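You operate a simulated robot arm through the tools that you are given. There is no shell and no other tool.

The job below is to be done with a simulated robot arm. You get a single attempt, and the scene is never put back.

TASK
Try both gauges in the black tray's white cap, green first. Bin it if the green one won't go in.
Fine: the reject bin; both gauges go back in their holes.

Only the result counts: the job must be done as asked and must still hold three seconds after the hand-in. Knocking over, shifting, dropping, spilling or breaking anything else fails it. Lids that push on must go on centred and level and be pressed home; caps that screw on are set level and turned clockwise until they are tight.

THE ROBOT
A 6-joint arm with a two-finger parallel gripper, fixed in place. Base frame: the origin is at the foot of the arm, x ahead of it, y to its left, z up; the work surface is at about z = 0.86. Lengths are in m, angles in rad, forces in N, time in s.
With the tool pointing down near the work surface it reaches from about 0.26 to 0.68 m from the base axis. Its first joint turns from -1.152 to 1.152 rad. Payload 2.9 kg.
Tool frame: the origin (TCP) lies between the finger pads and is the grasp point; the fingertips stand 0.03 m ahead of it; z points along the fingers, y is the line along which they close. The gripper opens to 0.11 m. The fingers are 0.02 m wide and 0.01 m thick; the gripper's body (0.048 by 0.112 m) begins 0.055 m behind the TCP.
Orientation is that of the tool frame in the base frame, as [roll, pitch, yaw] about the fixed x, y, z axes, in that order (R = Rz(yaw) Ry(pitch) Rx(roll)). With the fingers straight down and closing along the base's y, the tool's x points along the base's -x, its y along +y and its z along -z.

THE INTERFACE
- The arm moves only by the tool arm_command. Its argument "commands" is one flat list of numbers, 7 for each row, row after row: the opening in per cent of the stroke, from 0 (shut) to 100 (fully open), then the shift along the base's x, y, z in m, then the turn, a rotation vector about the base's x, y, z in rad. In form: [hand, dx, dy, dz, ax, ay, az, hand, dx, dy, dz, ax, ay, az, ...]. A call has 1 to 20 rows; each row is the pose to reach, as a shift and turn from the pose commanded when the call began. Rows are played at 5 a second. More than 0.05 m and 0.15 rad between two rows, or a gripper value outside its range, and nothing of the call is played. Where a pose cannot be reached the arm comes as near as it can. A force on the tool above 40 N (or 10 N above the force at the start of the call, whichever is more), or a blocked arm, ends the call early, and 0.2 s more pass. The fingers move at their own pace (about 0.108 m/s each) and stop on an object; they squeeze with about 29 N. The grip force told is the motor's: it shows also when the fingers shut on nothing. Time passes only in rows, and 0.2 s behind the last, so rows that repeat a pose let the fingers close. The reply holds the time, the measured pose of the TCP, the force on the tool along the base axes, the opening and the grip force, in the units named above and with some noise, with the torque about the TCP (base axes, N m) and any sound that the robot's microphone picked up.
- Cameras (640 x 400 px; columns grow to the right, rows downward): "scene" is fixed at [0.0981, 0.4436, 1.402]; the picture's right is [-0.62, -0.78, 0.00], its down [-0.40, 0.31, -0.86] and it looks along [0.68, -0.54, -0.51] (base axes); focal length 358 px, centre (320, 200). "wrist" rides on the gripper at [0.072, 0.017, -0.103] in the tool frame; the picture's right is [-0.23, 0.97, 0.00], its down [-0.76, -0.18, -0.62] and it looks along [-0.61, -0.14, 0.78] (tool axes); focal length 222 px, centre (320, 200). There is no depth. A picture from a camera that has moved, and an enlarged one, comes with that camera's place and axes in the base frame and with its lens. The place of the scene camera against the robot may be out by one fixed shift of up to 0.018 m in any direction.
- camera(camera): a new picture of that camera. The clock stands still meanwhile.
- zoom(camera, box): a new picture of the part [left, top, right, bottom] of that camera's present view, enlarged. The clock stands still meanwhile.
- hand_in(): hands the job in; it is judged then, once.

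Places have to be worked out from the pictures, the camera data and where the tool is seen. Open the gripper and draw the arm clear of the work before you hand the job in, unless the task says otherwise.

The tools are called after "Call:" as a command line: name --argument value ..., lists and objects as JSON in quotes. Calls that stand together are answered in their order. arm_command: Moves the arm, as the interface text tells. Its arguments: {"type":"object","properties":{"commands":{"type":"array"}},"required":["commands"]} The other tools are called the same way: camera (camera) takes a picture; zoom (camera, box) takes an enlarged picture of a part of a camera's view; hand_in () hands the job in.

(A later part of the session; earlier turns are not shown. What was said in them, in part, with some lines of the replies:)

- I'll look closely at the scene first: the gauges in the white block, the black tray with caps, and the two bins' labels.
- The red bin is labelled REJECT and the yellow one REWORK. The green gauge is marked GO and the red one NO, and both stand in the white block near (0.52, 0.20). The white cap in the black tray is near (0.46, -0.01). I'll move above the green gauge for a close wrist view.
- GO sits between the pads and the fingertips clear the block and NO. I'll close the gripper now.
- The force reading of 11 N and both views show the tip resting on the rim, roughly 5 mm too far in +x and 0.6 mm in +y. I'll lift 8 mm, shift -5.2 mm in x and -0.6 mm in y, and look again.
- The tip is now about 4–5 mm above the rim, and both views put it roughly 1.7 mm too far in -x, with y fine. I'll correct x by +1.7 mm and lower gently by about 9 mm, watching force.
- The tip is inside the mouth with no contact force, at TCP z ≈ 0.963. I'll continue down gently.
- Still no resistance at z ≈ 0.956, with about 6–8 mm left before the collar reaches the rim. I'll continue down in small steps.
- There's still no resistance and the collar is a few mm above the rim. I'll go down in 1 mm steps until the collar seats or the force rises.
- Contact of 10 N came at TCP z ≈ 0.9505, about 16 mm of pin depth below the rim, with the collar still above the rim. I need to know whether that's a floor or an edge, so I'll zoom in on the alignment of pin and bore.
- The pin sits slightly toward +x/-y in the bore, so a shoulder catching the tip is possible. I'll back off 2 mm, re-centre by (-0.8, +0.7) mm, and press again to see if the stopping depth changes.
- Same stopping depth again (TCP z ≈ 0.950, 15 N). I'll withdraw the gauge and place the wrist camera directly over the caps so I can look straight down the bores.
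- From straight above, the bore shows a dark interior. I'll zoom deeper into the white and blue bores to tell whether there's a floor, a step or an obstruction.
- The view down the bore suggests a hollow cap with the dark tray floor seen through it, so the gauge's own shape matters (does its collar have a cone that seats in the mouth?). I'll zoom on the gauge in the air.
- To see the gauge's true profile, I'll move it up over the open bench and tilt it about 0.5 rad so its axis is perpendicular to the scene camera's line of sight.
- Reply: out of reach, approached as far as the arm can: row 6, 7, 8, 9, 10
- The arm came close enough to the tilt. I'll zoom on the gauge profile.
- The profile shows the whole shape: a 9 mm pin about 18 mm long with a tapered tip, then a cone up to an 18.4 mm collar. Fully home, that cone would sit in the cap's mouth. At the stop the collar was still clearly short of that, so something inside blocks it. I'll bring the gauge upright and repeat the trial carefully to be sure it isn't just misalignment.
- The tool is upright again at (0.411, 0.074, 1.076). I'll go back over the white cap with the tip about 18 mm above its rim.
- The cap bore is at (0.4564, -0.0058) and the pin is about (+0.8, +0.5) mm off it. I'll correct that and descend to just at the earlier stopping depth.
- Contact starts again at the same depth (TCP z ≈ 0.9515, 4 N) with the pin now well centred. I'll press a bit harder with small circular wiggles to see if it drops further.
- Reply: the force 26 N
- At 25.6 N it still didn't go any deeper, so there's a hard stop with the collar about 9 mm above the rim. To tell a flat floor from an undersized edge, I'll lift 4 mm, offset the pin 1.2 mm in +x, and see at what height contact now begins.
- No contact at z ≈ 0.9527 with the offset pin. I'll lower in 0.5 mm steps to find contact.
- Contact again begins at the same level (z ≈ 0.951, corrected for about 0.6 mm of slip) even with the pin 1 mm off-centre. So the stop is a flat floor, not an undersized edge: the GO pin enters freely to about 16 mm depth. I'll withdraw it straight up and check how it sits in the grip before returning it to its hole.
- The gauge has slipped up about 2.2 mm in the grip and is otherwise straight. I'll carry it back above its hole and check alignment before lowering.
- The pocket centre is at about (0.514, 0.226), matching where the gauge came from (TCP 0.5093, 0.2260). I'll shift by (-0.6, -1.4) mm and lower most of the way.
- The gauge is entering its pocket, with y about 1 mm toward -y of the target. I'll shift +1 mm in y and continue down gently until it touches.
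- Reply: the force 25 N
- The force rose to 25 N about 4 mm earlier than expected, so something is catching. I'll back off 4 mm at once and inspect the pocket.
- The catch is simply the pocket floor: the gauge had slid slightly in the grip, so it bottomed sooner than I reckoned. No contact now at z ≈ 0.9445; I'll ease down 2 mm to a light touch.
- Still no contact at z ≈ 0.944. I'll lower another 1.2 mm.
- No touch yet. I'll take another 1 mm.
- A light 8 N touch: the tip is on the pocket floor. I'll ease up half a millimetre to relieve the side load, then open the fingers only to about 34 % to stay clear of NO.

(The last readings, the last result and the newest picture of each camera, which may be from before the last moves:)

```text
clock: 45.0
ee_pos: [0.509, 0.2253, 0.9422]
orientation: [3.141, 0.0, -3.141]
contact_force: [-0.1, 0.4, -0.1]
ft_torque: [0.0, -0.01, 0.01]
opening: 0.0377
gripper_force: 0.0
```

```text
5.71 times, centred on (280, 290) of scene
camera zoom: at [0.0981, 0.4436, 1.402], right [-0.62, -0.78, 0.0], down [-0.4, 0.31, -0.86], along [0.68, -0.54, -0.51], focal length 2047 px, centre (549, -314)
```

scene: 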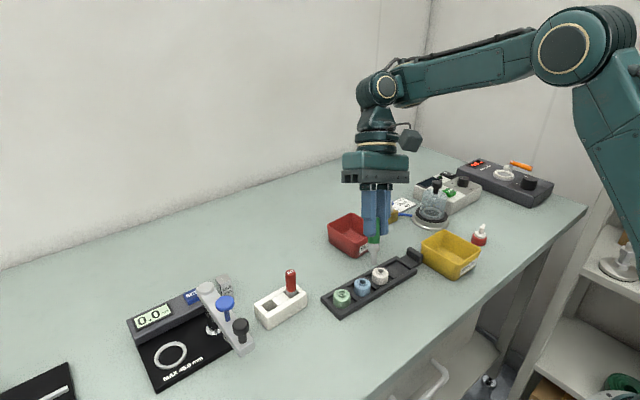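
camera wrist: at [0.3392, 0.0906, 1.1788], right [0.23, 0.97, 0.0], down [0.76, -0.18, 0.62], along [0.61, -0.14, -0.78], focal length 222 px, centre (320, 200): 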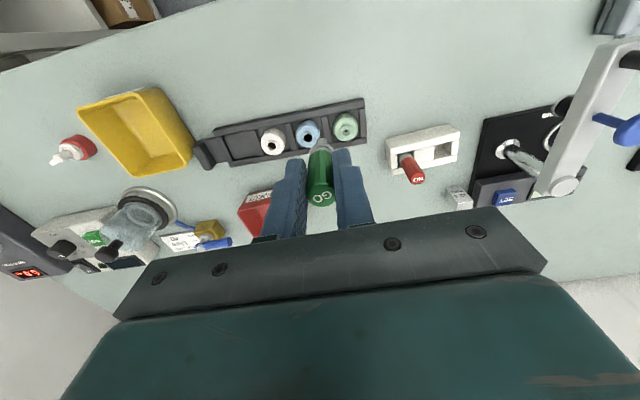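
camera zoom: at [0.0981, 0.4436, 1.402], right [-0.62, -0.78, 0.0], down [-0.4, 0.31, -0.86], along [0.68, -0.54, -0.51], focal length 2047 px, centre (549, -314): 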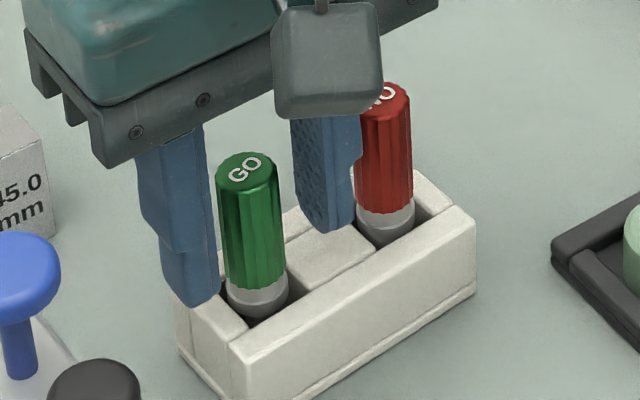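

GO is released and standing. I'll retreat straight up and compare how deep GO sits relative to NO.

Call:
arm_command --commands '[34, 0, 0, 0.01, 0, 0, 0, 34, 0, 0, 0.025, 0, 0, 0, 34, 0, 0, 0.045, 0, 0, 0, 34, 0, 0, 0.065, 0, 0, 0, 34, 0, 0, 0.075, 0, 0, 0, 34, 0, 0, 0.075, 0, 0, 0]'

Call:
zoom --camera "scene" --box '[230, 200, 430, 330]'

Call:
zoom --camera "scene" --box '[250, 265, 314, 325]'

Call:
zoom --camera "wrist" --box '[220, 80, 420, 205]'

```text
clock: 46.4
ee_pos: [0.5095, 0.226, 1.0158]
orientation: [3.141, 0.001, 3.14]
contact_force: [-0.6, 0.0, -0.1]
ft_torque: [0.0, 0.03, -0.01]
opening: 0.0377
gripper_force: 0.0
```

```text
3.08 times, centred on (330, 265) of scene
camera zoom: at [0.0981, 0.4436, 1.402], right [-0.62, -0.78, 0.0], down [-0.4, 0.31, -0.86], along [0.68, -0.54, -0.51], focal length 1102 px, centre (289, 0)
```

zoom: 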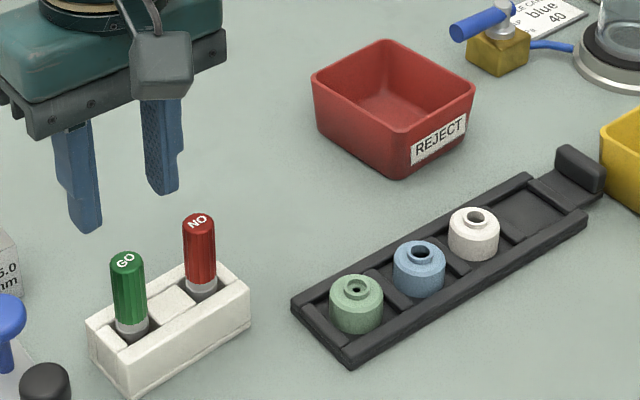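

```text
6.67 times, centred on (282, 295) of scene
camera zoom: at [0.0981, 0.4436, 1.402], right [-0.62, -0.78, 0.0], down [-0.4, 0.31, -0.86], along [0.68, -0.54, -0.51], focal length 2388 px, centre (573, -433)
```

zoom: 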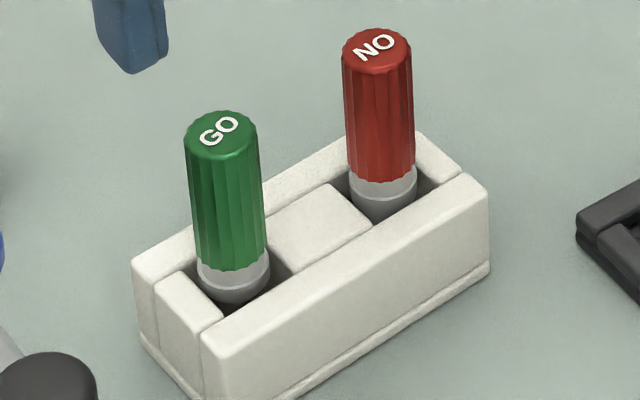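

```text
3.20 times, centred on (320, 142) of wrist
camera zoom: at [0.4381, 0.2424, 1.1199], right [0.23, 0.97, 0.0], down [0.76, -0.18, 0.62], along [0.61, -0.14, -0.78], focal length 711 px, centre (320, 384)
```

zoom: 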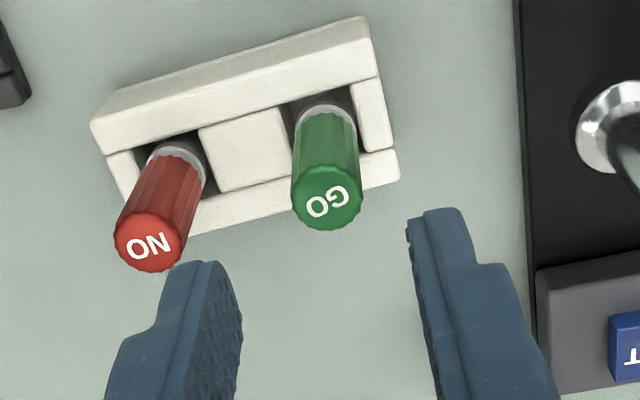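

GO stands upright in its hole at the same depth as before. Next is NO at about (0.512, 0.180): I'll slide over above it at this height and check alignment.

Call:
arm_command --commands '[34, 0.001, -0.012, 0.002, 0, 0, 0, 34, 0.002, -0.028, 0.002, 0, 0, 0, 34, 0.0024, -0.042, 0.002, 0, 0, 0, 34, 0.0024, -0.0452, 0, 0, 0, 0, 34, 0.0024, -0.0452, 0, 0, 0, 0]'

Call:
zoom --camera "wrist" --box '[220, 80, 420, 205]'

```text
clock: 47.6
ee_pos: [0.5129, 0.1813, 1.0163]
orientation: [3.14, 0.0, 3.14]
contact_force: [-0.4, 0.2, 0.4]
ft_torque: [0.01, 0.01, 0.04]
opening: 0.0376
gripper_force: 0.1
```

```text
3.20 times, centred on (320, 142) of wrist
camera zoom: at [0.4406, 0.1977, 1.1201], right [0.23, 0.97, 0.0], down [0.76, -0.18, 0.62], along [0.61, -0.14, -0.78], focal length 711 px, centre (320, 384)
```

zoom: 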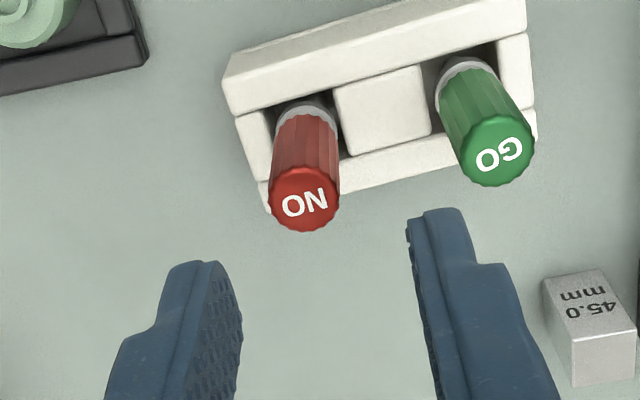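

NO is about 3.6 mm further toward -y, at (0.512, 0.177). I'll correct for that and descend around its handle.

Call:
arm_command --commands '[34, 0, -0.0036, 0, 0, 0, 0, 34, 0, -0.0036, -0.015, 0, 0, 0, 34, 0, -0.0036, -0.03, 0, 0, 0, 34, 0, -0.0036, -0.045, 0, 0, 0, 34, 0, -0.0036, -0.06, 0, 0, 0, 34, 0, -0.0036, -0.07, 0, 0, 0, 34, 0, -0.0036, -0.076, 0, 0, 0, 34, 0, -0.0036, -0.076, 0, 0, 0]'

Call:
zoom --camera "wrist" --box '[220, 100, 420, 225]'

Call:
zoom --camera "scene" --box '[240, 240, 320, 325]'

```text
clock: 49.4
ee_pos: [0.5114, 0.1763, 0.9405]
orientation: [3.141, 0.001, -3.141]
contact_force: [0.0, -0.6, 0.4]
ft_torque: [-0.04, 0.0, -0.03]
opening: 0.0373
gripper_force: 0.1
```

```text
3.20 times, centred on (320, 162) of wrist
camera zoom: at [0.4395, 0.1939, 1.0449], right [0.23, 0.97, 0.0], down [0.76, -0.18, 0.62], along [0.61, -0.14, -0.78], focal length 711 px, centre (320, 320)
```

zoom: 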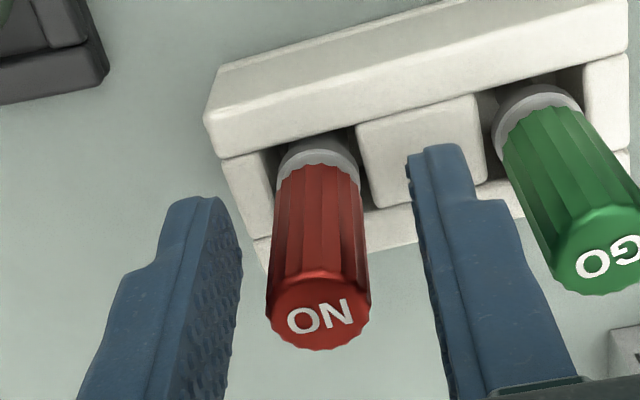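

```text
4.71 times, centred on (280, 282) of scene
camera zoom: at [0.0981, 0.4436, 1.402], right [-0.62, -0.78, 0.0], down [-0.4, 0.31, -0.86], along [0.68, -0.54, -0.51], focal length 1686 px, centre (508, -188)
```

zoom: 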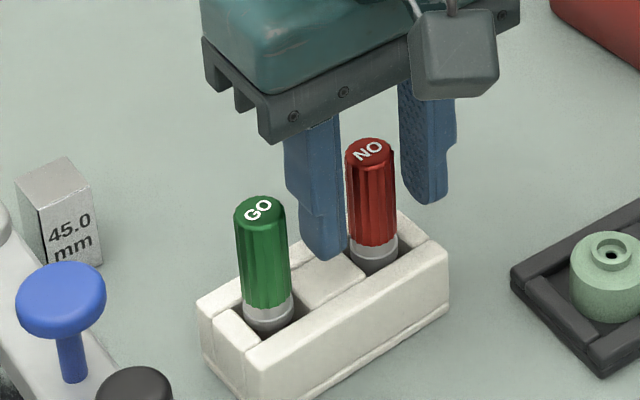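

NO is centred between the pads and GO is clear. I'll close and lift straight up.

Call:
arm_command --commands '[0, 0, 0, 0, 0, 0, 0, 0, 0, 0, 0, 0, 0, 0, 0, 0, 0, 0, 0, 0, 0, 0, 0, 0, 0, 0, 0, 0, 0, 0, 0, 0.005, 0, 0, 0, 0, 0, 0, 0.015, 0, 0, 0, 0, 0, 0, 0.03, 0, 0, 0, 0, 0, 0, 0.05, 0, 0, 0, 0, 0, 0, 0.075, 0, 0, 0, 0, 0, 0, 0.1, 0, 0, 0, 0, 0, 0, 0.1, 0, 0, 0]'

Call:
zoom --camera "wrist" --box '[296, 130, 344, 160]'

Call:
zoom --camera "scene" --box '[260, 200, 340, 300]'

Call:
zoom --camera "wrist" --box '[220, 80, 420, 205]'

```text
clock: 51.8
ee_pos: [0.5138, 0.1752, 1.0406]
orientation: [-3.141, 0.0, -3.141]
contact_force: [0.7, -0.5, -1.1]
ft_torque: [0.03, 0.01, 0.0]
opening: 0.018
gripper_force: 28.8
```

```text
13.33 times, centred on (320, 145) of wrist
camera zoom: at [0.4411, 0.1931, 1.1446], right [0.23, 0.97, 0.0], down [0.76, -0.18, 0.62], along [0.61, -0.14, -0.78], focal length 2962 px, centre (320, 933)
```

zoom: 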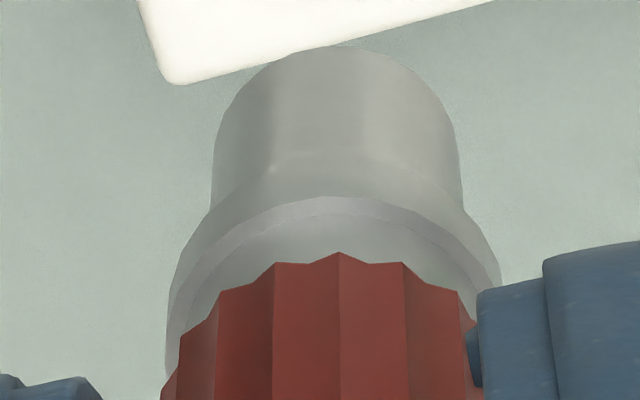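

```text
4.00 times, centred on (300, 250) of scene
camera zoom: at [0.0981, 0.4436, 1.402], right [-0.62, -0.78, 0.0], down [-0.4, 0.31, -0.86], along [0.68, -0.54, -0.51], focal length 1433 px, centre (400, 0)
```

zoom: 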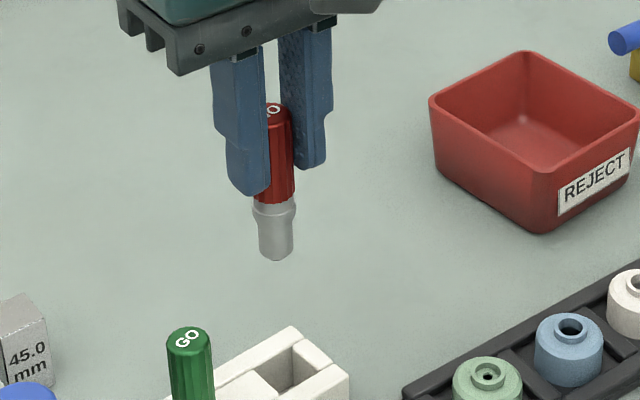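

```text
3.20 times, centred on (320, 142) of wrist
camera zoom: at [0.4411, 0.1931, 1.1446], right [0.23, 0.97, 0.0], down [0.76, -0.18, 0.62], along [0.61, -0.14, -0.78], focal length 711 px, centre (320, 384)
```

zoom: 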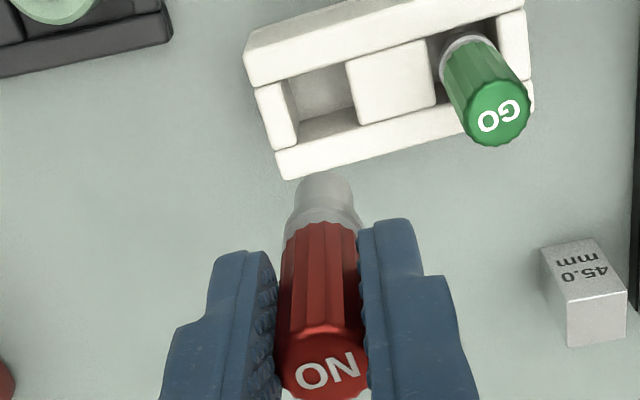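

NO's plug is far thicker: about 16 mm against GO's 9.6 mm and the bore's roughly 12.7 mm. So this bore is what the pair is meant to gauge, and GO did pass down it. I'll zoom in on the caps once more for comparison before trying NO.

Call:
zoom --camera "scene" --box '[326, 283, 358, 303]'

Call:
zoom --camera "scene" --box '[346, 272, 378, 292]'

Call:
zoom --camera "scene" --box '[318, 248, 350, 268]'

Call:
zoom --camera "scene" --box '[276, 240, 324, 270]'

```text
16.00 times, centred on (342, 293) of scene
camera zoom: at [0.0981, 0.4436, 1.402], right [-0.62, -0.78, 0.0], down [-0.4, 0.31, -0.86], along [0.68, -0.54, -0.51], focal length 5731 px, centre (-32, -1288)
```

zoom: 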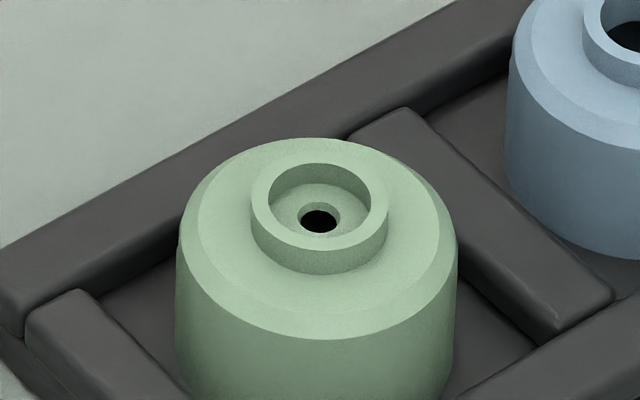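

```text
16.00 times, centred on (362, 282) of scene
camera zoom: at [0.0981, 0.4436, 1.402], right [-0.62, -0.78, 0.0], down [-0.4, 0.31, -0.86], along [0.68, -0.54, -0.51], focal length 5731 px, centre (-352, -1112)
```

zoom: 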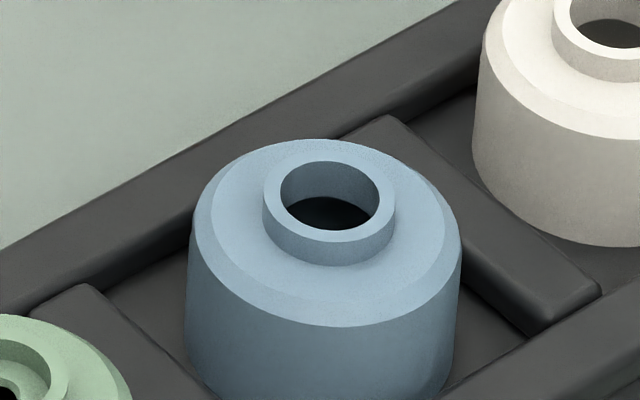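

```text
16.00 times, centred on (334, 258) of scene
camera zoom: at [0.0981, 0.4436, 1.402], right [-0.62, -0.78, 0.0], down [-0.4, 0.31, -0.86], along [0.68, -0.54, -0.51], focal length 5731 px, centre (96, -728)
```

zoom: 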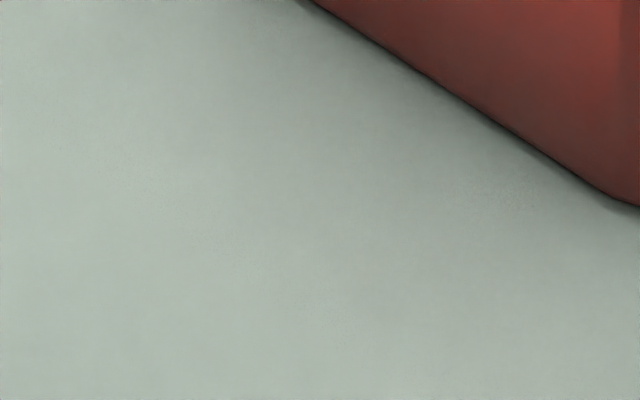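

```text
13.33 times, centred on (300, 255) of scene
camera zoom: at [0.0981, 0.4436, 1.402], right [-0.62, -0.78, 0.0], down [-0.4, 0.31, -0.86], along [0.68, -0.54, -0.51], focal length 4776 px, centre (587, -533)
```

zoom: 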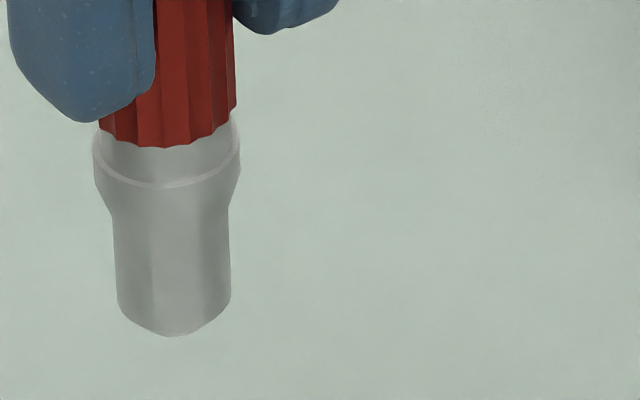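

The green cap visibly has an inner deck with a small hole, while white and blue have open bores of about 12.7 mm, midway between GO's 9.6 mm and NO's 15.5 mm. To rule out a hidden plug in the white bore, I'll look straight down blue and white from the same relative viewpoint.

Call:
arm_command --commands '[0, 0.004, -0.03, 0, 0, 0, 0, 0, 0.008, -0.07, 0, 0, 0, 0, 0, 0.012, -0.11, -0.004, 0, 0, 0, 0, 0.0162, -0.14, -0.0116, 0, 0, 0, 0, 0.0162, -0.1453, -0.0116, 0, 0, 0, 0, 0.0162, -0.1453, -0.0116, 0, 0, 0]'

Call:
zoom --camera "wrist" --box '[298, 8, 338, 33]'

Call:
zoom --camera "wrist" --box '[240, 0, 400, 100]'

```text
clock: 53.2
ee_pos: [0.5284, 0.0297, 1.0284]
orientation: [3.141, 0.0, -3.141]
contact_force: [-0.3, 0.0, 0.0]
ft_torque: [-0.03, -0.01, -0.01]
opening: 0.018
gripper_force: 28.9
```

```text
16.00 times, centred on (318, 20) of wrist
camera zoom: at [0.4568, 0.0476, 1.1322], right [0.23, 0.97, 0.0], down [0.76, -0.18, 0.62], along [0.61, -0.14, -0.78], focal length 3554 px, centre (352, 3072)
```

zoom: 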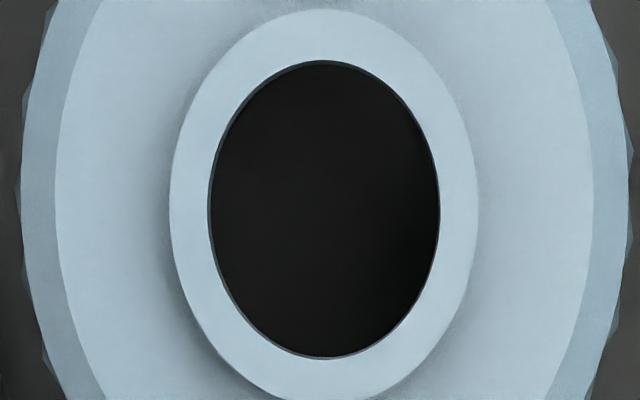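

```text
4.00 times, centred on (320, 50) of wrist
camera zoom: at [0.4568, 0.0476, 1.1322], right [0.23, 0.97, 0.0], down [0.76, -0.18, 0.62], along [0.61, -0.14, -0.78], focal length 888 px, centre (320, 800)
```

zoom: 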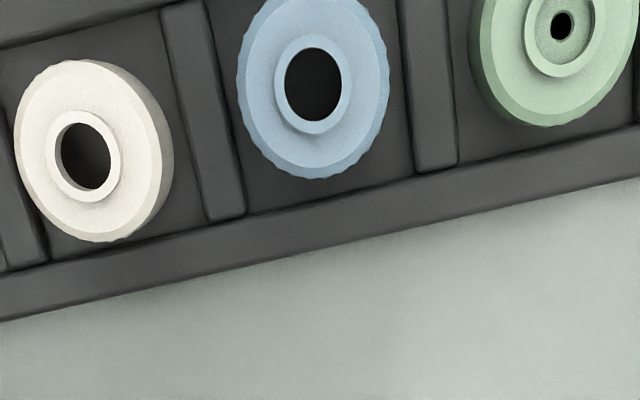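

Blue and white look the same inside, so nothing visible plugs the white one. Now I'll take NO over the white cap at (0.4562, -0.0057), hovering about 1 cm above the rim.

Call:
arm_command --commands '[0, -0.03, -0.015, 0, 0, 0, 0, 0, -0.06, -0.028, 0, 0, 0, 0, 0, -0.0776, -0.0367, -0.005, 0, 0, 0, 0, -0.0776, -0.0367, -0.025, 0, 0, 0, 0, -0.0776, -0.0367, -0.04, 0, 0, 0, 0, -0.0776, -0.0367, -0.048, 0, 0, 0, 0, -0.0776, -0.0367, -0.048, 0, 0, 0]'

Call:
zoom --camera "wrist" --box '[288, 105, 352, 145]'

Call:
zoom --camera "scene" --box '[356, 250, 404, 280]'

```text
clock: 54.8
ee_pos: [0.4513, -0.0055, 0.9802]
orientation: [3.141, 0.001, -3.141]
contact_force: [0.4, 0.0, -0.4]
ft_torque: [0.02, 0.03, -0.01]
opening: 0.018
gripper_force: 28.7
```

```text
10.00 times, centred on (320, 125) of wrist
camera zoom: at [0.379, 0.0115, 1.0844], right [0.23, 0.97, 0.0], down [0.76, -0.18, 0.62], along [0.61, -0.14, -0.78], focal length 2221 px, centre (320, 950)
```

zoom: 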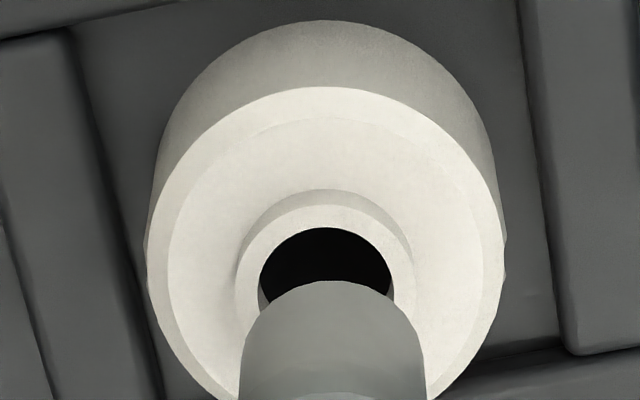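

```text
13.33 times, centred on (380, 265) of scene
camera zoom: at [0.0981, 0.4436, 1.402], right [-0.62, -0.78, 0.0], down [-0.4, 0.31, -0.86], along [0.68, -0.54, -0.51], focal length 4776 px, centre (-480, -667)
```

zoom: 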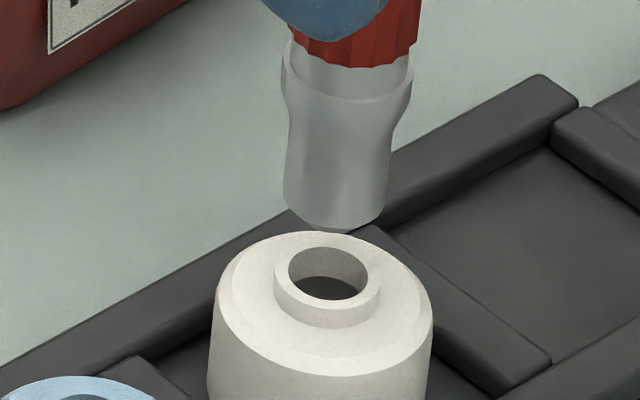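

NO's plug (about 15.8 mm) is visibly wider than the bore. I'll correct (+0.7, -0.6) mm to centre it and lower gently to the rim.

Call:
arm_command --commands '[0, 0.0007, -0.0006, 0, 0, 0, 0, 0, 0.0007, -0.0006, -0.004, 0, 0, 0, 0, 0.0007, -0.0006, -0.008, 0, 0, 0, 0, 0.0007, -0.0006, -0.011, 0, 0, 0, 0, 0.0007, -0.0006, -0.013, 0, 0, 0, 0, 0.0007, -0.0006, -0.013, 0, 0, 0]'

Call:
zoom --camera "wrist" --box '[288, 105, 352, 145]'

Call:
zoom --camera "scene" --box '[356, 250, 404, 280]'

```text
clock: 56.2
ee_pos: [0.452, -0.0067, 0.9687]
orientation: [3.14, 0.001, -3.141]
contact_force: [-0.8, 0.5, -0.4]
ft_torque: [0.0, 0.0, 0.0]
opening: 0.0181
gripper_force: 29.1
```

```text
10.00 times, centred on (320, 125) of wrist
camera zoom: at [0.3799, 0.0111, 1.0716], right [0.23, 0.97, 0.0], down [0.76, -0.18, 0.62], along [0.61, -0.14, -0.78], focal length 2221 px, centre (320, 950)
```

zoom: 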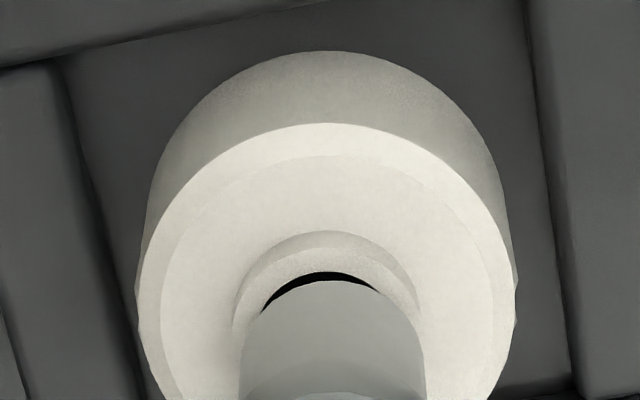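

```text
13.33 times, centred on (380, 265) of scene
camera zoom: at [0.0981, 0.4436, 1.402], right [-0.62, -0.78, 0.0], down [-0.4, 0.31, -0.86], along [0.68, -0.54, -0.51], focal length 4776 px, centre (-480, -667)
```

zoom: 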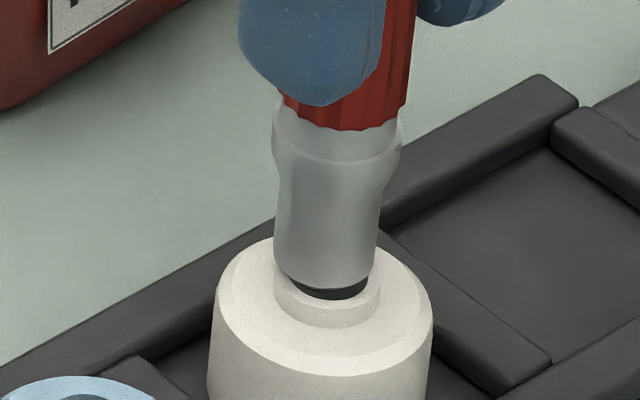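

The chamfered end is at the mouth with no force yet. I'll lower 3 mm more in small steps.

Call:
arm_command --commands '[0, 0, 0, -0.001, 0, 0, 0, 0, 0, 0, -0.002, 0, 0, 0, 0, 0, 0, -0.003, 0, 0, 0, 0, 0, 0, -0.003, 0, 0, 0]'

Call:
zoom --camera "wrist" --box '[288, 105, 352, 145]'

Call:
zoom --camera "scene" --box '[356, 250, 404, 280]'

```text
clock: 57.2
ee_pos: [0.4516, -0.0074, 0.9635]
orientation: [-3.141, 0.0, -3.141]
contact_force: [0.0, -0.9, -0.4]
ft_torque: [-0.02, 0.01, -0.02]
opening: 0.0181
gripper_force: 29.7
```

```text
10.00 times, centred on (320, 125) of wrist
camera zoom: at [0.3798, 0.0111, 1.0684], right [0.23, 0.97, 0.0], down [0.76, -0.18, 0.62], along [0.61, -0.14, -0.78], focal length 2221 px, centre (320, 950)
```

zoom: 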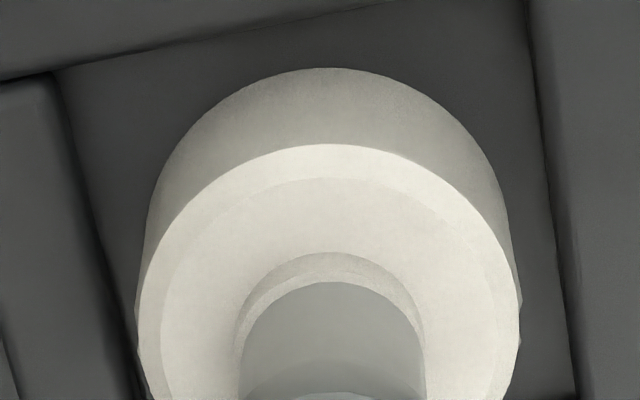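

```text
13.33 times, centred on (380, 265) of scene
camera zoom: at [0.0981, 0.4436, 1.402], right [-0.62, -0.78, 0.0], down [-0.4, 0.31, -0.86], along [0.68, -0.54, -0.51], focal length 4776 px, centre (-480, -667)
```

zoom: 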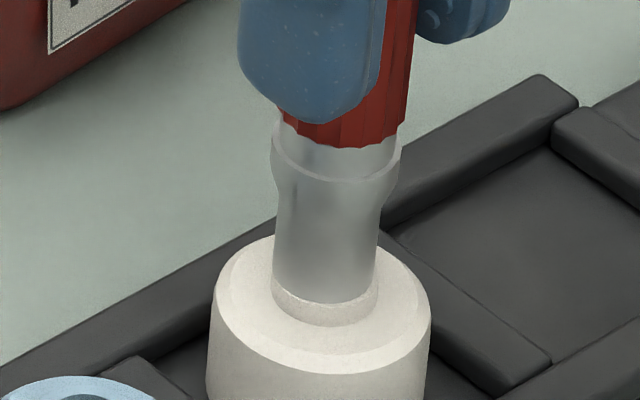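

No force yet at z ≈ 0.965, though the plug visually covers the mouth. I'll keep lowering in 1 mm steps.

Call:
arm_command --commands '[0, 0, 0, -0.0007, 0, 0, 0, 0, 0, 0, -0.0014, 0, 0, 0, 0, 0, 0, -0.002, 0, 0, 0, 0, 0, 0, -0.002, 0, 0, 0]'

Call:
zoom --camera "scene" --box '[356, 250, 404, 280]'

Call:
zoom --camera "wrist" --box '[288, 105, 352, 145]'

```text
clock: 58.2
ee_pos: [0.4521, -0.0051, 0.9629]
orientation: [-3.141, 0.002, 3.14]
contact_force: [-0.8, -0.1, 7.7]
ft_torque: [0.05, -0.02, -0.02]
opening: 0.0182
gripper_force: 29.0
```

```text
13.33 times, centred on (380, 265) of scene
camera zoom: at [0.0979, 0.4436, 1.4021], right [-0.62, -0.78, 0.0], down [-0.4, 0.31, -0.86], along [0.68, -0.54, -0.51], focal length 4776 px, centre (-480, -667)
```

zoom: 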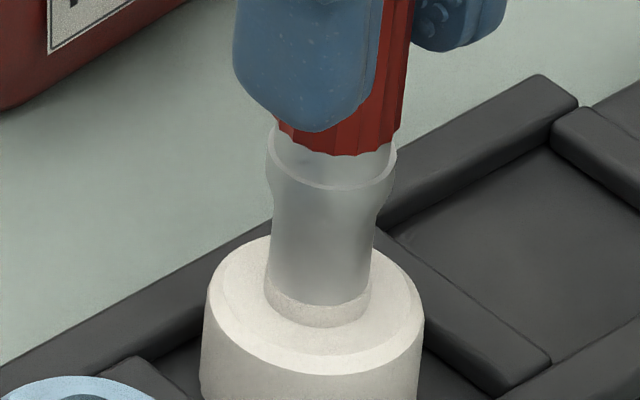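

```text
10.00 times, centred on (320, 125) of wrist
camera zoom: at [0.3799, 0.0114, 1.0666], right [0.23, 0.97, 0.0], down [0.76, -0.18, 0.62], along [0.61, -0.14, -0.78], focal length 2221 px, centre (320, 950)
```

zoom: 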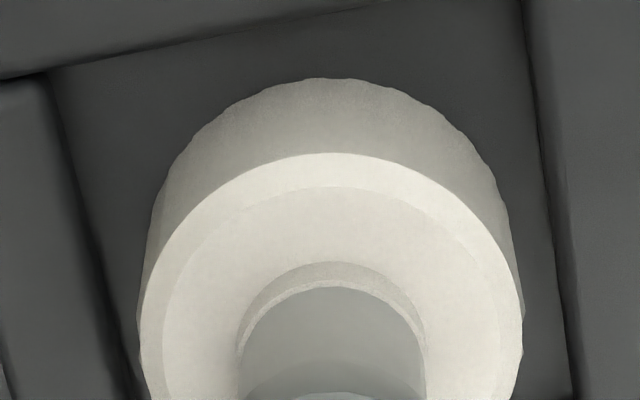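

NO stops at the mouth: 7.7 N with the chamfer resting on the bore edge. I'll press slightly more to confirm it won't enter.

Call:
arm_command --commands '[0, 0, 0, -0.0005, 0, 0, 0, 0, 0, 0, -0.0009, 0, 0, 0, 0, 0, 0, -0.0009, 0, 0, 0]'

Call:
zoom --camera "scene" --box '[356, 250, 404, 280]'

```text
clock: 59.0
ee_pos: [0.4515, -0.0052, 0.9631]
orientation: [3.141, 0.003, 3.141]
contact_force: [0.2, -1.4, 14.0]
ft_torque: [-0.06, -0.09, -0.01]
opening: 0.0181
gripper_force: 29.2
```

```text
13.33 times, centred on (380, 265) of scene
camera zoom: at [0.0979, 0.4436, 1.4021], right [-0.62, -0.78, 0.0], down [-0.4, 0.31, -0.86], along [0.68, -0.54, -0.51], focal length 4776 px, centre (-480, -667)
```

zoom: 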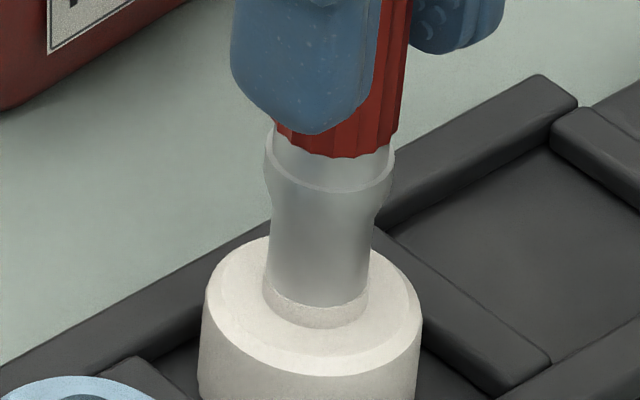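

NO clearly won't enter even at 14 N, while GO went down the bore freely, so the cap passes and stays in the tray. I'll lift NO straight off and check that the cap stays put.

Call:
arm_command --commands '[0, 0, 0, 0.002, 0, 0, 0, 0, 0, 0, 0.006, 0, 0, 0, 0, 0, 0, 0.015, 0, 0, 0, 0, 0, 0, 0.03, 0, 0, 0, 0, 0, 0, 0.055, 0, 0, 0, 0, 0, 0, 0.08, 0, 0, 0, 0, 0, 0, 0.085, 0, 0, 0, 0, 0, 0, 0.085, 0, 0, 0]'

Call:
zoom --camera "scene" --box '[364, 265, 396, 285]'

Call:
zoom --camera "wrist" --box '[220, 60, 420, 185]'

Call:
zoom --camera "wrist" --box '[296, 130, 344, 160]'

```text
clock: 60.8
ee_pos: [0.4524, -0.0061, 1.0466]
orientation: [3.14, 0.0, -3.141]
contact_force: [0.3, -0.4, -0.8]
ft_torque: [-0.02, 0.04, 0.01]
opening: 0.0181
gripper_force: 29.2
```

```text
16.00 times, centred on (380, 275) of scene
camera zoom: at [0.0981, 0.4436, 1.402], right [-0.62, -0.78, 0.0], down [-0.4, 0.31, -0.86], along [0.68, -0.54, -0.51], focal length 5731 px, centre (-640, -1000)
```

zoom: 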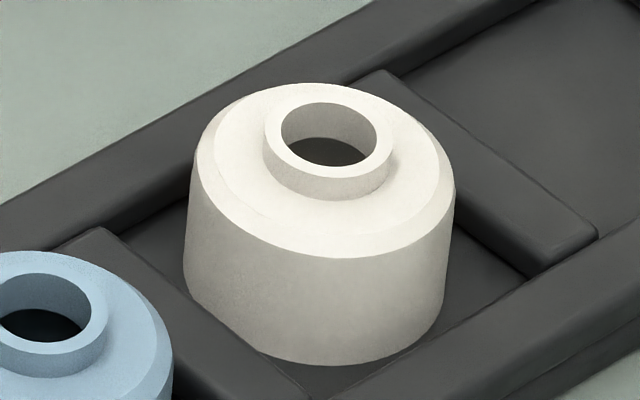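

```text
3.20 times, centred on (320, 122) of wrist
camera zoom: at [0.3797, 0.0119, 1.1506], right [0.23, 0.97, 0.0], down [0.76, -0.18, 0.62], along [0.61, -0.14, -0.78], focal length 711 px, centre (320, 448)
```

zoom: 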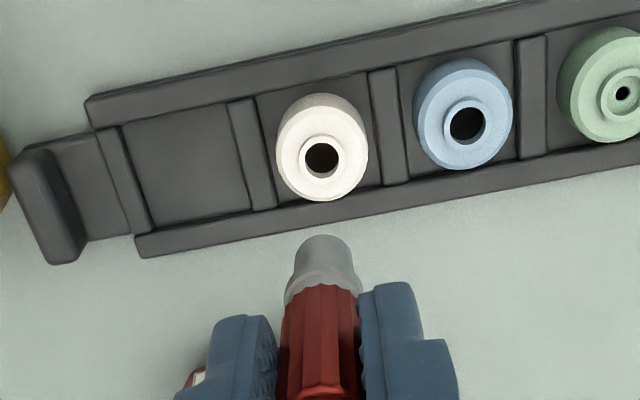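

```text
13.33 times, centred on (320, 145) of wrist
camera zoom: at [0.3797, 0.0119, 1.1506], right [0.23, 0.97, 0.0], down [0.76, -0.18, 0.62], along [0.61, -0.14, -0.78], focal length 2962 px, centre (320, 933)
```

zoom: 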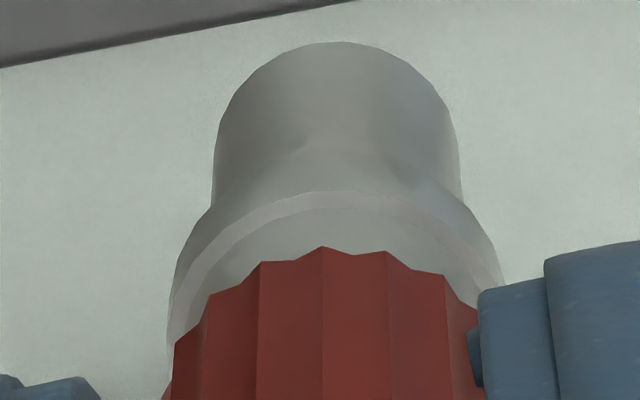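

The white cap sits upright in its pocket and NO has not slipped. I'll carry NO back above its hole and check alignment.

Call:
arm_command --commands '[0, 0.01, 0.03, 0.012, 0, 0, 0, 0, 0.023, 0.07, 0.015, 0, 0, 0, 0, 0.036, 0.11, 0.015, 0, 0, 0, 0, 0.049, 0.15, 0.012, 0, 0, 0, 0, 0.0598, 0.182, 0.005, 0, 0, 0, 0, 0.0598, 0.182, -0.01, 0, 0, 0, 0, 0.0598, 0.182, -0.02, 0, 0, 0, 0, 0.0598, 0.182, -0.02, 0, 0, 0]'

Call:
zoom --camera "wrist" --box '[240, 90, 400, 190]'

Call:
zoom --camera "scene" --box '[250, 230, 330, 320]'

```text
clock: 62.6
ee_pos: [0.5103, 0.1777, 1.0266]
orientation: [3.141, 0.002, 3.141]
contact_force: [-0.4, 0.5, -1.3]
ft_torque: [0.01, 0.03, 0.02]
opening: 0.0179
gripper_force: 29.5
```

```text
4.00 times, centred on (320, 140) of wrist
camera zoom: at [0.4381, 0.1943, 1.1304], right [0.23, 0.97, 0.0], down [0.76, -0.18, 0.62], along [0.61, -0.14, -0.78], focal length 888 px, centre (320, 440)
```

zoom: 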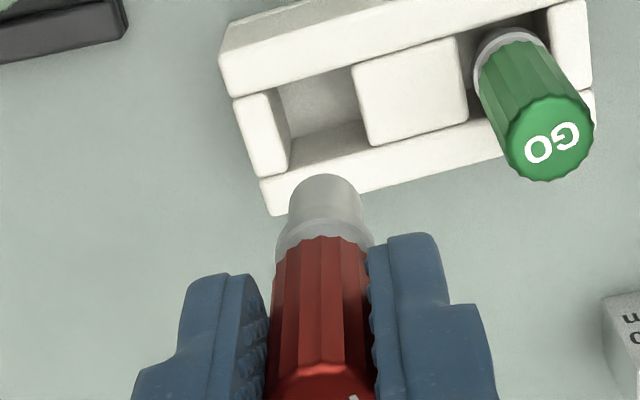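

```text
4.44 times, centred on (290, 275) of scene
camera zoom: at [0.0981, 0.4436, 1.402], right [-0.62, -0.78, 0.0], down [-0.4, 0.31, -0.86], along [0.68, -0.54, -0.51], focal length 1592 px, centre (453, -133)
```

zoom: 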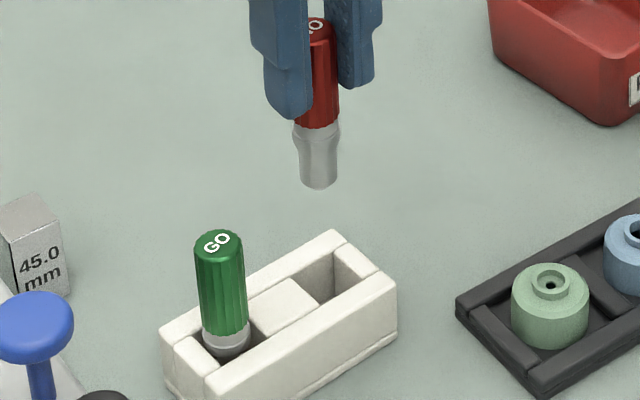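

The pocket centre is about (0.5166, 0.1760), so NO needs (+1.6, -1.7) mm. I'll shift and lower it most of the way in.

Call:
arm_command --commands '[0, 0.0016, -0.0017, 0, 0, 0, 0, 0, 0.0016, -0.0017, -0.015, 0, 0, 0, 0, 0.0016, -0.0017, -0.03, 0, 0, 0, 0, 0.0016, -0.0017, -0.045, 0, 0, 0, 0, 0.0016, -0.0017, -0.057, 0, 0, 0, 0, 0.0016, -0.0017, -0.066, 0, 0, 0, 0, 0.0016, -0.0017, -0.072, 0, 0, 0, 0, 0.0016, -0.0017, -0.072, 0, 0, 0]'

Call:
zoom --camera "wrist" --box '[240, 90, 400, 190]'

Call:
zoom --camera "scene" --box '[250, 250, 330, 320]'

```text
clock: 64.4
ee_pos: [0.5117, 0.1737, 0.9551]
orientation: [3.139, 0.001, -3.14]
contact_force: [0.0, -0.6, -0.1]
ft_torque: [0.0, -0.03, 0.01]
opening: 0.0181
gripper_force: 28.8
```

```text
4.00 times, centred on (320, 140) of wrist
camera zoom: at [0.4401, 0.1916, 1.0593], right [0.23, 0.97, 0.0], down [0.76, -0.18, 0.62], along [0.61, -0.14, -0.78], focal length 888 px, centre (320, 440)
```

zoom: 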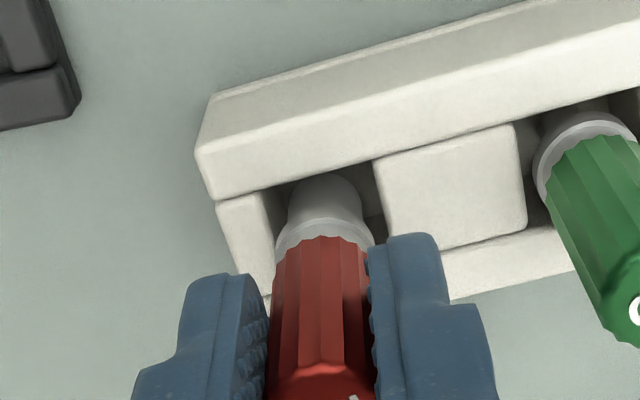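

```text
5.71 times, centred on (290, 285) of scene
camera zoom: at [0.0981, 0.4436, 1.402], right [-0.62, -0.78, 0.0], down [-0.4, 0.31, -0.86], along [0.68, -0.54, -0.51], focal length 2047 px, centre (491, -286)
```

zoom: 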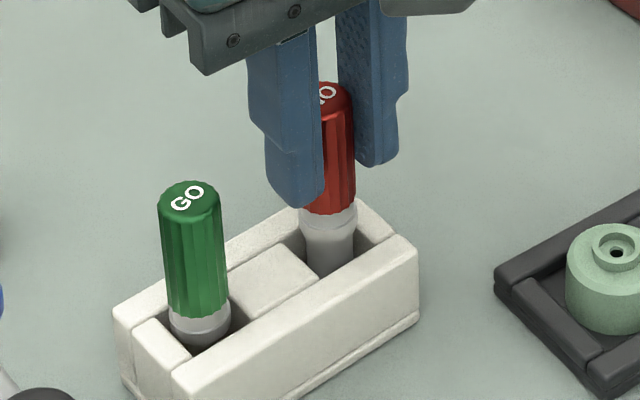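

NO is centred in its pocket with no contact. I'll lower another 6 mm.

Call:
arm_command --commands '[0, 0, 0.0004, -0.002, 0, 0, 0, 0, 0, 0.0004, -0.004, 0, 0, 0, 0, 0, 0.0004, -0.006, 0, 0, 0, 0, 0, 0.0004, -0.006, 0, 0, 0]'

Call:
zoom --camera "wrist" --box '[240, 90, 400, 190]'

```text
clock: 65.4
ee_pos: [0.5125, 0.1748, 0.9487]
orientation: [3.141, -0.001, -3.141]
contact_force: [-1.2, -0.1, -1.1]
ft_torque: [0.0, -0.03, 0.02]
opening: 0.0179
gripper_force: 29.2
```

```text
4.00 times, centred on (320, 140) of wrist
camera zoom: at [0.4407, 0.1925, 1.0529], right [0.23, 0.97, 0.0], down [0.76, -0.18, 0.62], along [0.61, -0.14, -0.78], focal length 888 px, centre (320, 440)
```

zoom: 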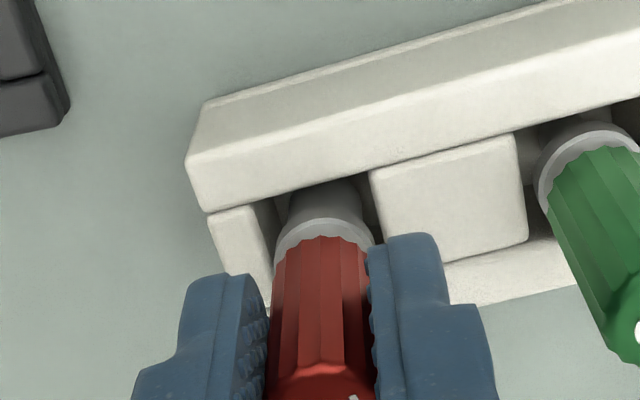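

Still clear and the collar is centred between the pocket walls. I'll lower 2 mm more.

Call:
arm_command --commands '[0, 0, 0, -0.001, 0, 0, 0, 0, 0, 0, -0.002, 0, 0, 0, 0, 0, 0, -0.002, 0, 0, 0]'

```text
clock: 66.2
ee_pos: [0.513, 0.1752, 0.946]
orientation: [-3.141, 0.001, -3.141]
contact_force: [-0.7, -0.7, -1.3]
ft_torque: [0.02, 0.02, 0.02]
opening: 0.0179
gripper_force: 29.2
```

No touch at z ≈ 0.947. I'll take another 1.2 mm.

Call:
arm_command --commands '[0, 0, 0, -0.0006, 0, 0, 0, 0, 0, 0, -0.0012, 0, 0, 0, 0, 0, 0, -0.0012, 0, 0, 0]'

```text
clock: 67.0
ee_pos: [0.513, 0.1734, 0.9466]
orientation: [3.141, 0.0, 3.141]
contact_force: [-0.2, 0.3, -0.2]
ft_torque: [0.03, 0.01, -0.02]
opening: 0.018
gripper_force: 29.2
```

Still nothing. I'll go down 1 mm more and check the picture.

Call:
arm_command --commands '[0, 0, 0, -0.0005, 0, 0, 0, 0, 0, 0, -0.001, 0, 0, 0, 0, 0, 0, -0.001, 0, 0, 0]'

Call:
zoom --camera "wrist" --box '[240, 90, 400, 190]'

Call:
zoom --camera "scene" --box '[250, 250, 330, 320]'

```text
clock: 67.8
ee_pos: [0.5128, 0.1738, 0.9455]
orientation: [-3.141, 0.001, -3.141]
contact_force: [-0.1, 0.0, -0.1]
ft_torque: [-0.02, 0.0, 0.0]
opening: 0.018
gripper_force: 28.9
```

```text
4.00 times, centred on (320, 140) of wrist
camera zoom: at [0.4407, 0.192, 1.0488], right [0.23, 0.97, 0.0], down [0.76, -0.18, 0.62], along [0.61, -0.14, -0.78], focal length 888 px, centre (320, 440)
```

zoom: 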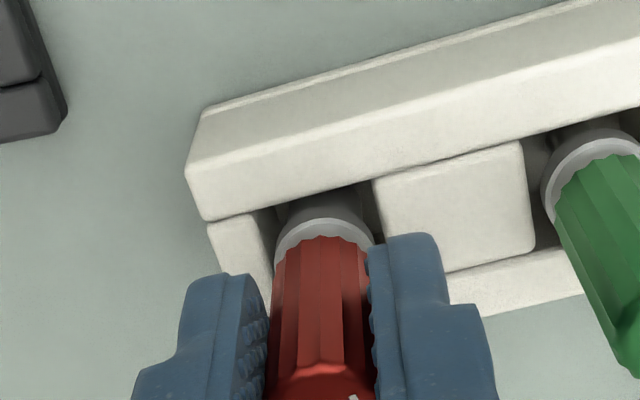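

```text
5.71 times, centred on (290, 285) of scene
camera zoom: at [0.0981, 0.4436, 1.402], right [-0.62, -0.78, 0.0], down [-0.4, 0.31, -0.86], along [0.68, -0.54, -0.51], focal length 2047 px, centre (491, -286)
```

zoom: 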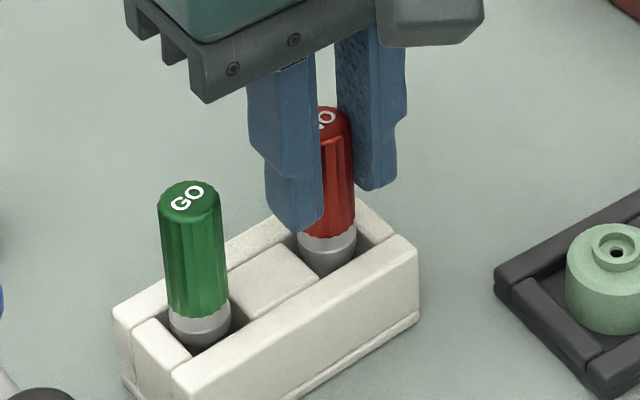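

By the scene view NO's handle is within about 1 mm of its original height. I'll take another 1.2 mm down.

Call:
arm_command --commands '[0, 0, 0.0005, -0.0006, 0, 0, 0, 0, 0, 0.0005, -0.0012, 0, 0, 0, 0, 0, 0.0005, -0.0012, 0, 0, 0]'

```text
clock: 68.6
ee_pos: [0.5133, 0.1748, 0.9439]
orientation: [3.14, 0.001, -3.14]
contact_force: [-1.4, -1.3, 5.0]
ft_torque: [-0.08, 0.13, -0.01]
opening: 0.0179
gripper_force: 29.1
```

NO touches its pocket floor lightly (5 N). I'll ease up half a millimetre and open to about 34 % to stay clear of GO.

Call:
arm_command --commands '[0, 0.0002, 0.0002, 0.0004, 0, 0, 0, 8, 0.0002, 0.0002, 0.0004, 0, 0, 0, 16, 0.0002, 0.0002, 0.0004, 0, 0, 0, 20, 0.0002, 0.0002, 0.0004, 0, 0, 0, 26, 0.0002, 0.0002, 0.0004, 0, 0, 0, 34, 0.0002, 0.0002, 0.0004, 0, 0, 0, 34, 0.0002, 0.0002, 0.0004, 0, 0, 0]'

Call:
zoom --camera "wrist" --box '[220, 100, 420, 225]'

Call:
zoom --camera "scene" --box '[250, 250, 330, 320]'

```text
clock: 70.2
ee_pos: [0.5135, 0.1755, 0.9439]
orientation: [-3.141, 0.0, 3.141]
contact_force: [-0.5, 0.9, 0.3]
ft_torque: [0.03, 0.01, 0.02]
opening: 0.0374
gripper_force: 0.1
```

```text
3.20 times, centred on (320, 162) of wrist
camera zoom: at [0.4408, 0.1925, 1.0479], right [0.23, 0.97, 0.0], down [0.76, -0.18, 0.62], along [0.61, -0.14, -0.78], focal length 711 px, centre (320, 320)
```

zoom: 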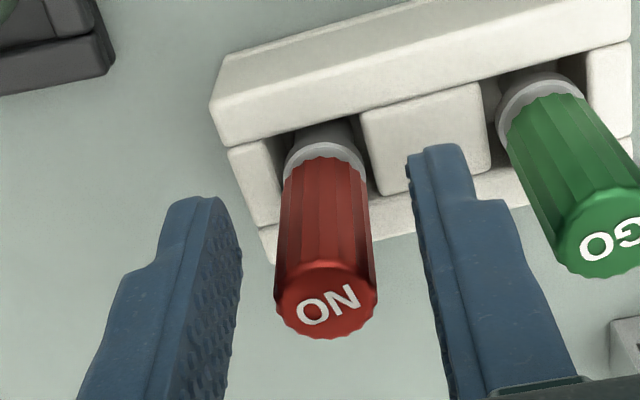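

```text
5.71 times, centred on (290, 285) of scene
camera zoom: at [0.0981, 0.4436, 1.402], right [-0.62, -0.78, 0.0], down [-0.4, 0.31, -0.86], along [0.68, -0.54, -0.51], focal length 2047 px, centre (491, -286)
```

zoom: 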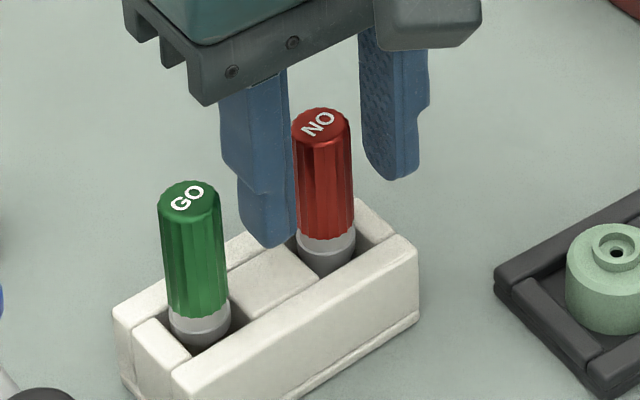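

Both gauges are standing in their holes and NO's top is back at its original picture position. I'll retreat straight up, move clear, and check everything.

Call:
arm_command --commands '[34, 0, 0, 0.01, 0, 0, 0, 34, 0, 0, 0.025, 0, 0, 0, 34, 0, 0, 0.045, 0, 0, 0, 34, 0, 0, 0.07, 0, 0, 0, 34, -0.005, 0.005, 0.1, 0, 0, 0, 50, -0.03, 0.02, 0.14, 0, 0, 0, 70, -0.06, 0.04, 0.17, 0, 0, 0, 90, -0.08, 0.06, 0.19, 0, 0, 0, 100, -0.095, 0.07, 0.2, 0, 0, 0, 100, -0.095, 0.07, 0.2, 0, 0, 0]'

Call:
camera --camera "scene"

Call:
zoom --camera "scene" --box '[230, 200, 430, 330]'

Call:
zoom --camera "scene" --box '[250, 265, 314, 325]'

Call:
camera --camera "wrist"

```text
clock: 72.4
ee_pos: [0.4194, 0.2467, 1.143]
orientation: [-3.141, 0.0, 3.141]
contact_force: [0.3, 0.7, 0.1]
ft_torque: [-0.01, -0.02, -0.01]
opening: 0.1102
gripper_force: 0.1
```

```text
taken
```

scene: 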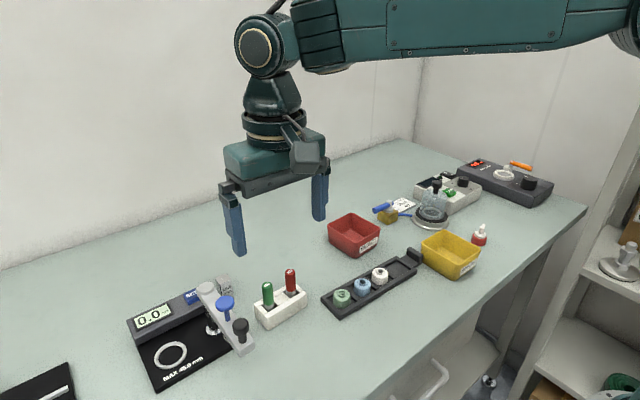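

```text
3.08 times, centred on (330, 265) of scene
camera zoom: at [0.0981, 0.4436, 1.402], right [-0.62, -0.78, 0.0], down [-0.4, 0.31, -0.86], along [0.68, -0.54, -0.51], focal length 1102 px, centre (289, 0)
```

zoom: 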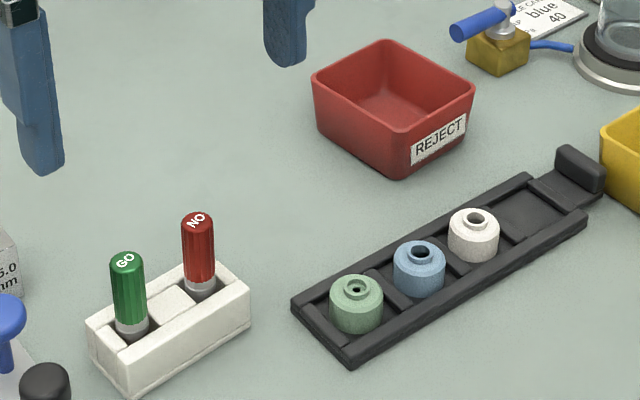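

```text
6.67 times, centred on (282, 295) of scene
camera zoom: at [0.0981, 0.4436, 1.402], right [-0.62, -0.78, 0.0], down [-0.4, 0.31, -0.86], along [0.68, -0.54, -0.51], focal length 2388 px, centre (573, -433)
```

zoom: 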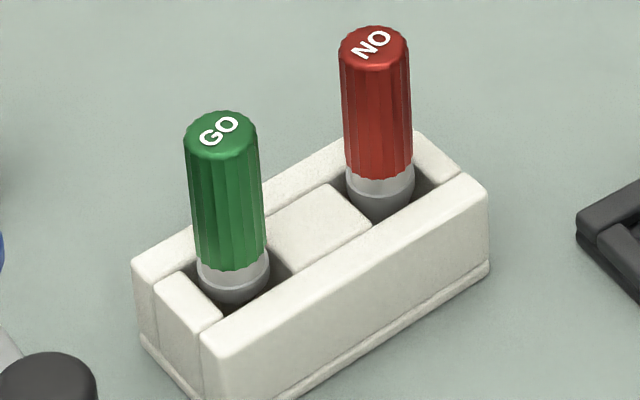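

```text
taken
camera wrist: at [0.3466, 0.2635, 1.2475], right [0.23, 0.97, 0.0], down [0.76, -0.18, 0.62], along [0.61, -0.14, -0.78], focal length 222 px, centre (320, 200)
```

wrist: 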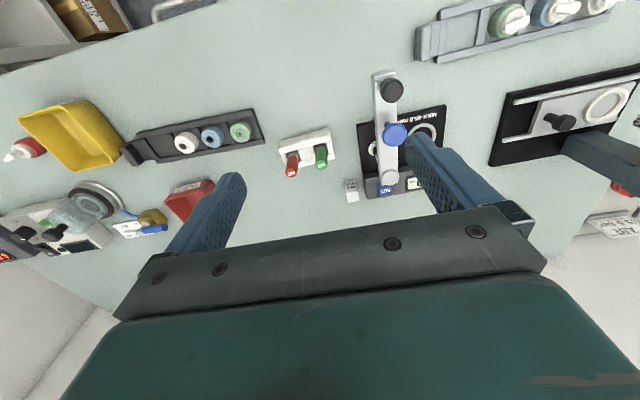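

Everything checks out. GO went freely down the white cap's bore and NO stopped at the mouth, so the cap isn't binned and stays in its tray pocket. Both gauges stand in their own holes, nothing else has moved, and the arm is clear with the gripper open. I'm handing in.

Call:
hand_in

```text
The job is handed in.
```

I tried both gauges in the white cap, green first. The green one went in, so I didn't bin the cap; it's still in its pocket in the black tray.

- **Green (GO):** it slid about 16 mm down the bore without resistance, then met a hard, flat stop. It didn't go in as far as its collar, and pressing with about 25 N took it no deeper. The stop came at the same depth with the gauge 1 mm off-centre, so I took it for the bottom of the bore, not a tight spot.
- **Red (NO):** it stopped at the mouth and wouldn't enter, even pressed with 14 N.
- **Uncertainty:** I couldn't see what the green gauge was resting on. I found no sign of a blockage, and the blue cap looks the same inside, but I didn't try the gauge there to compare.

Both gauges are back in their own holes. The white cap shifted about 1 mm inside its pocket during the trials, and I saw nothing else move. The gripper is open and the arm is clear of the work.
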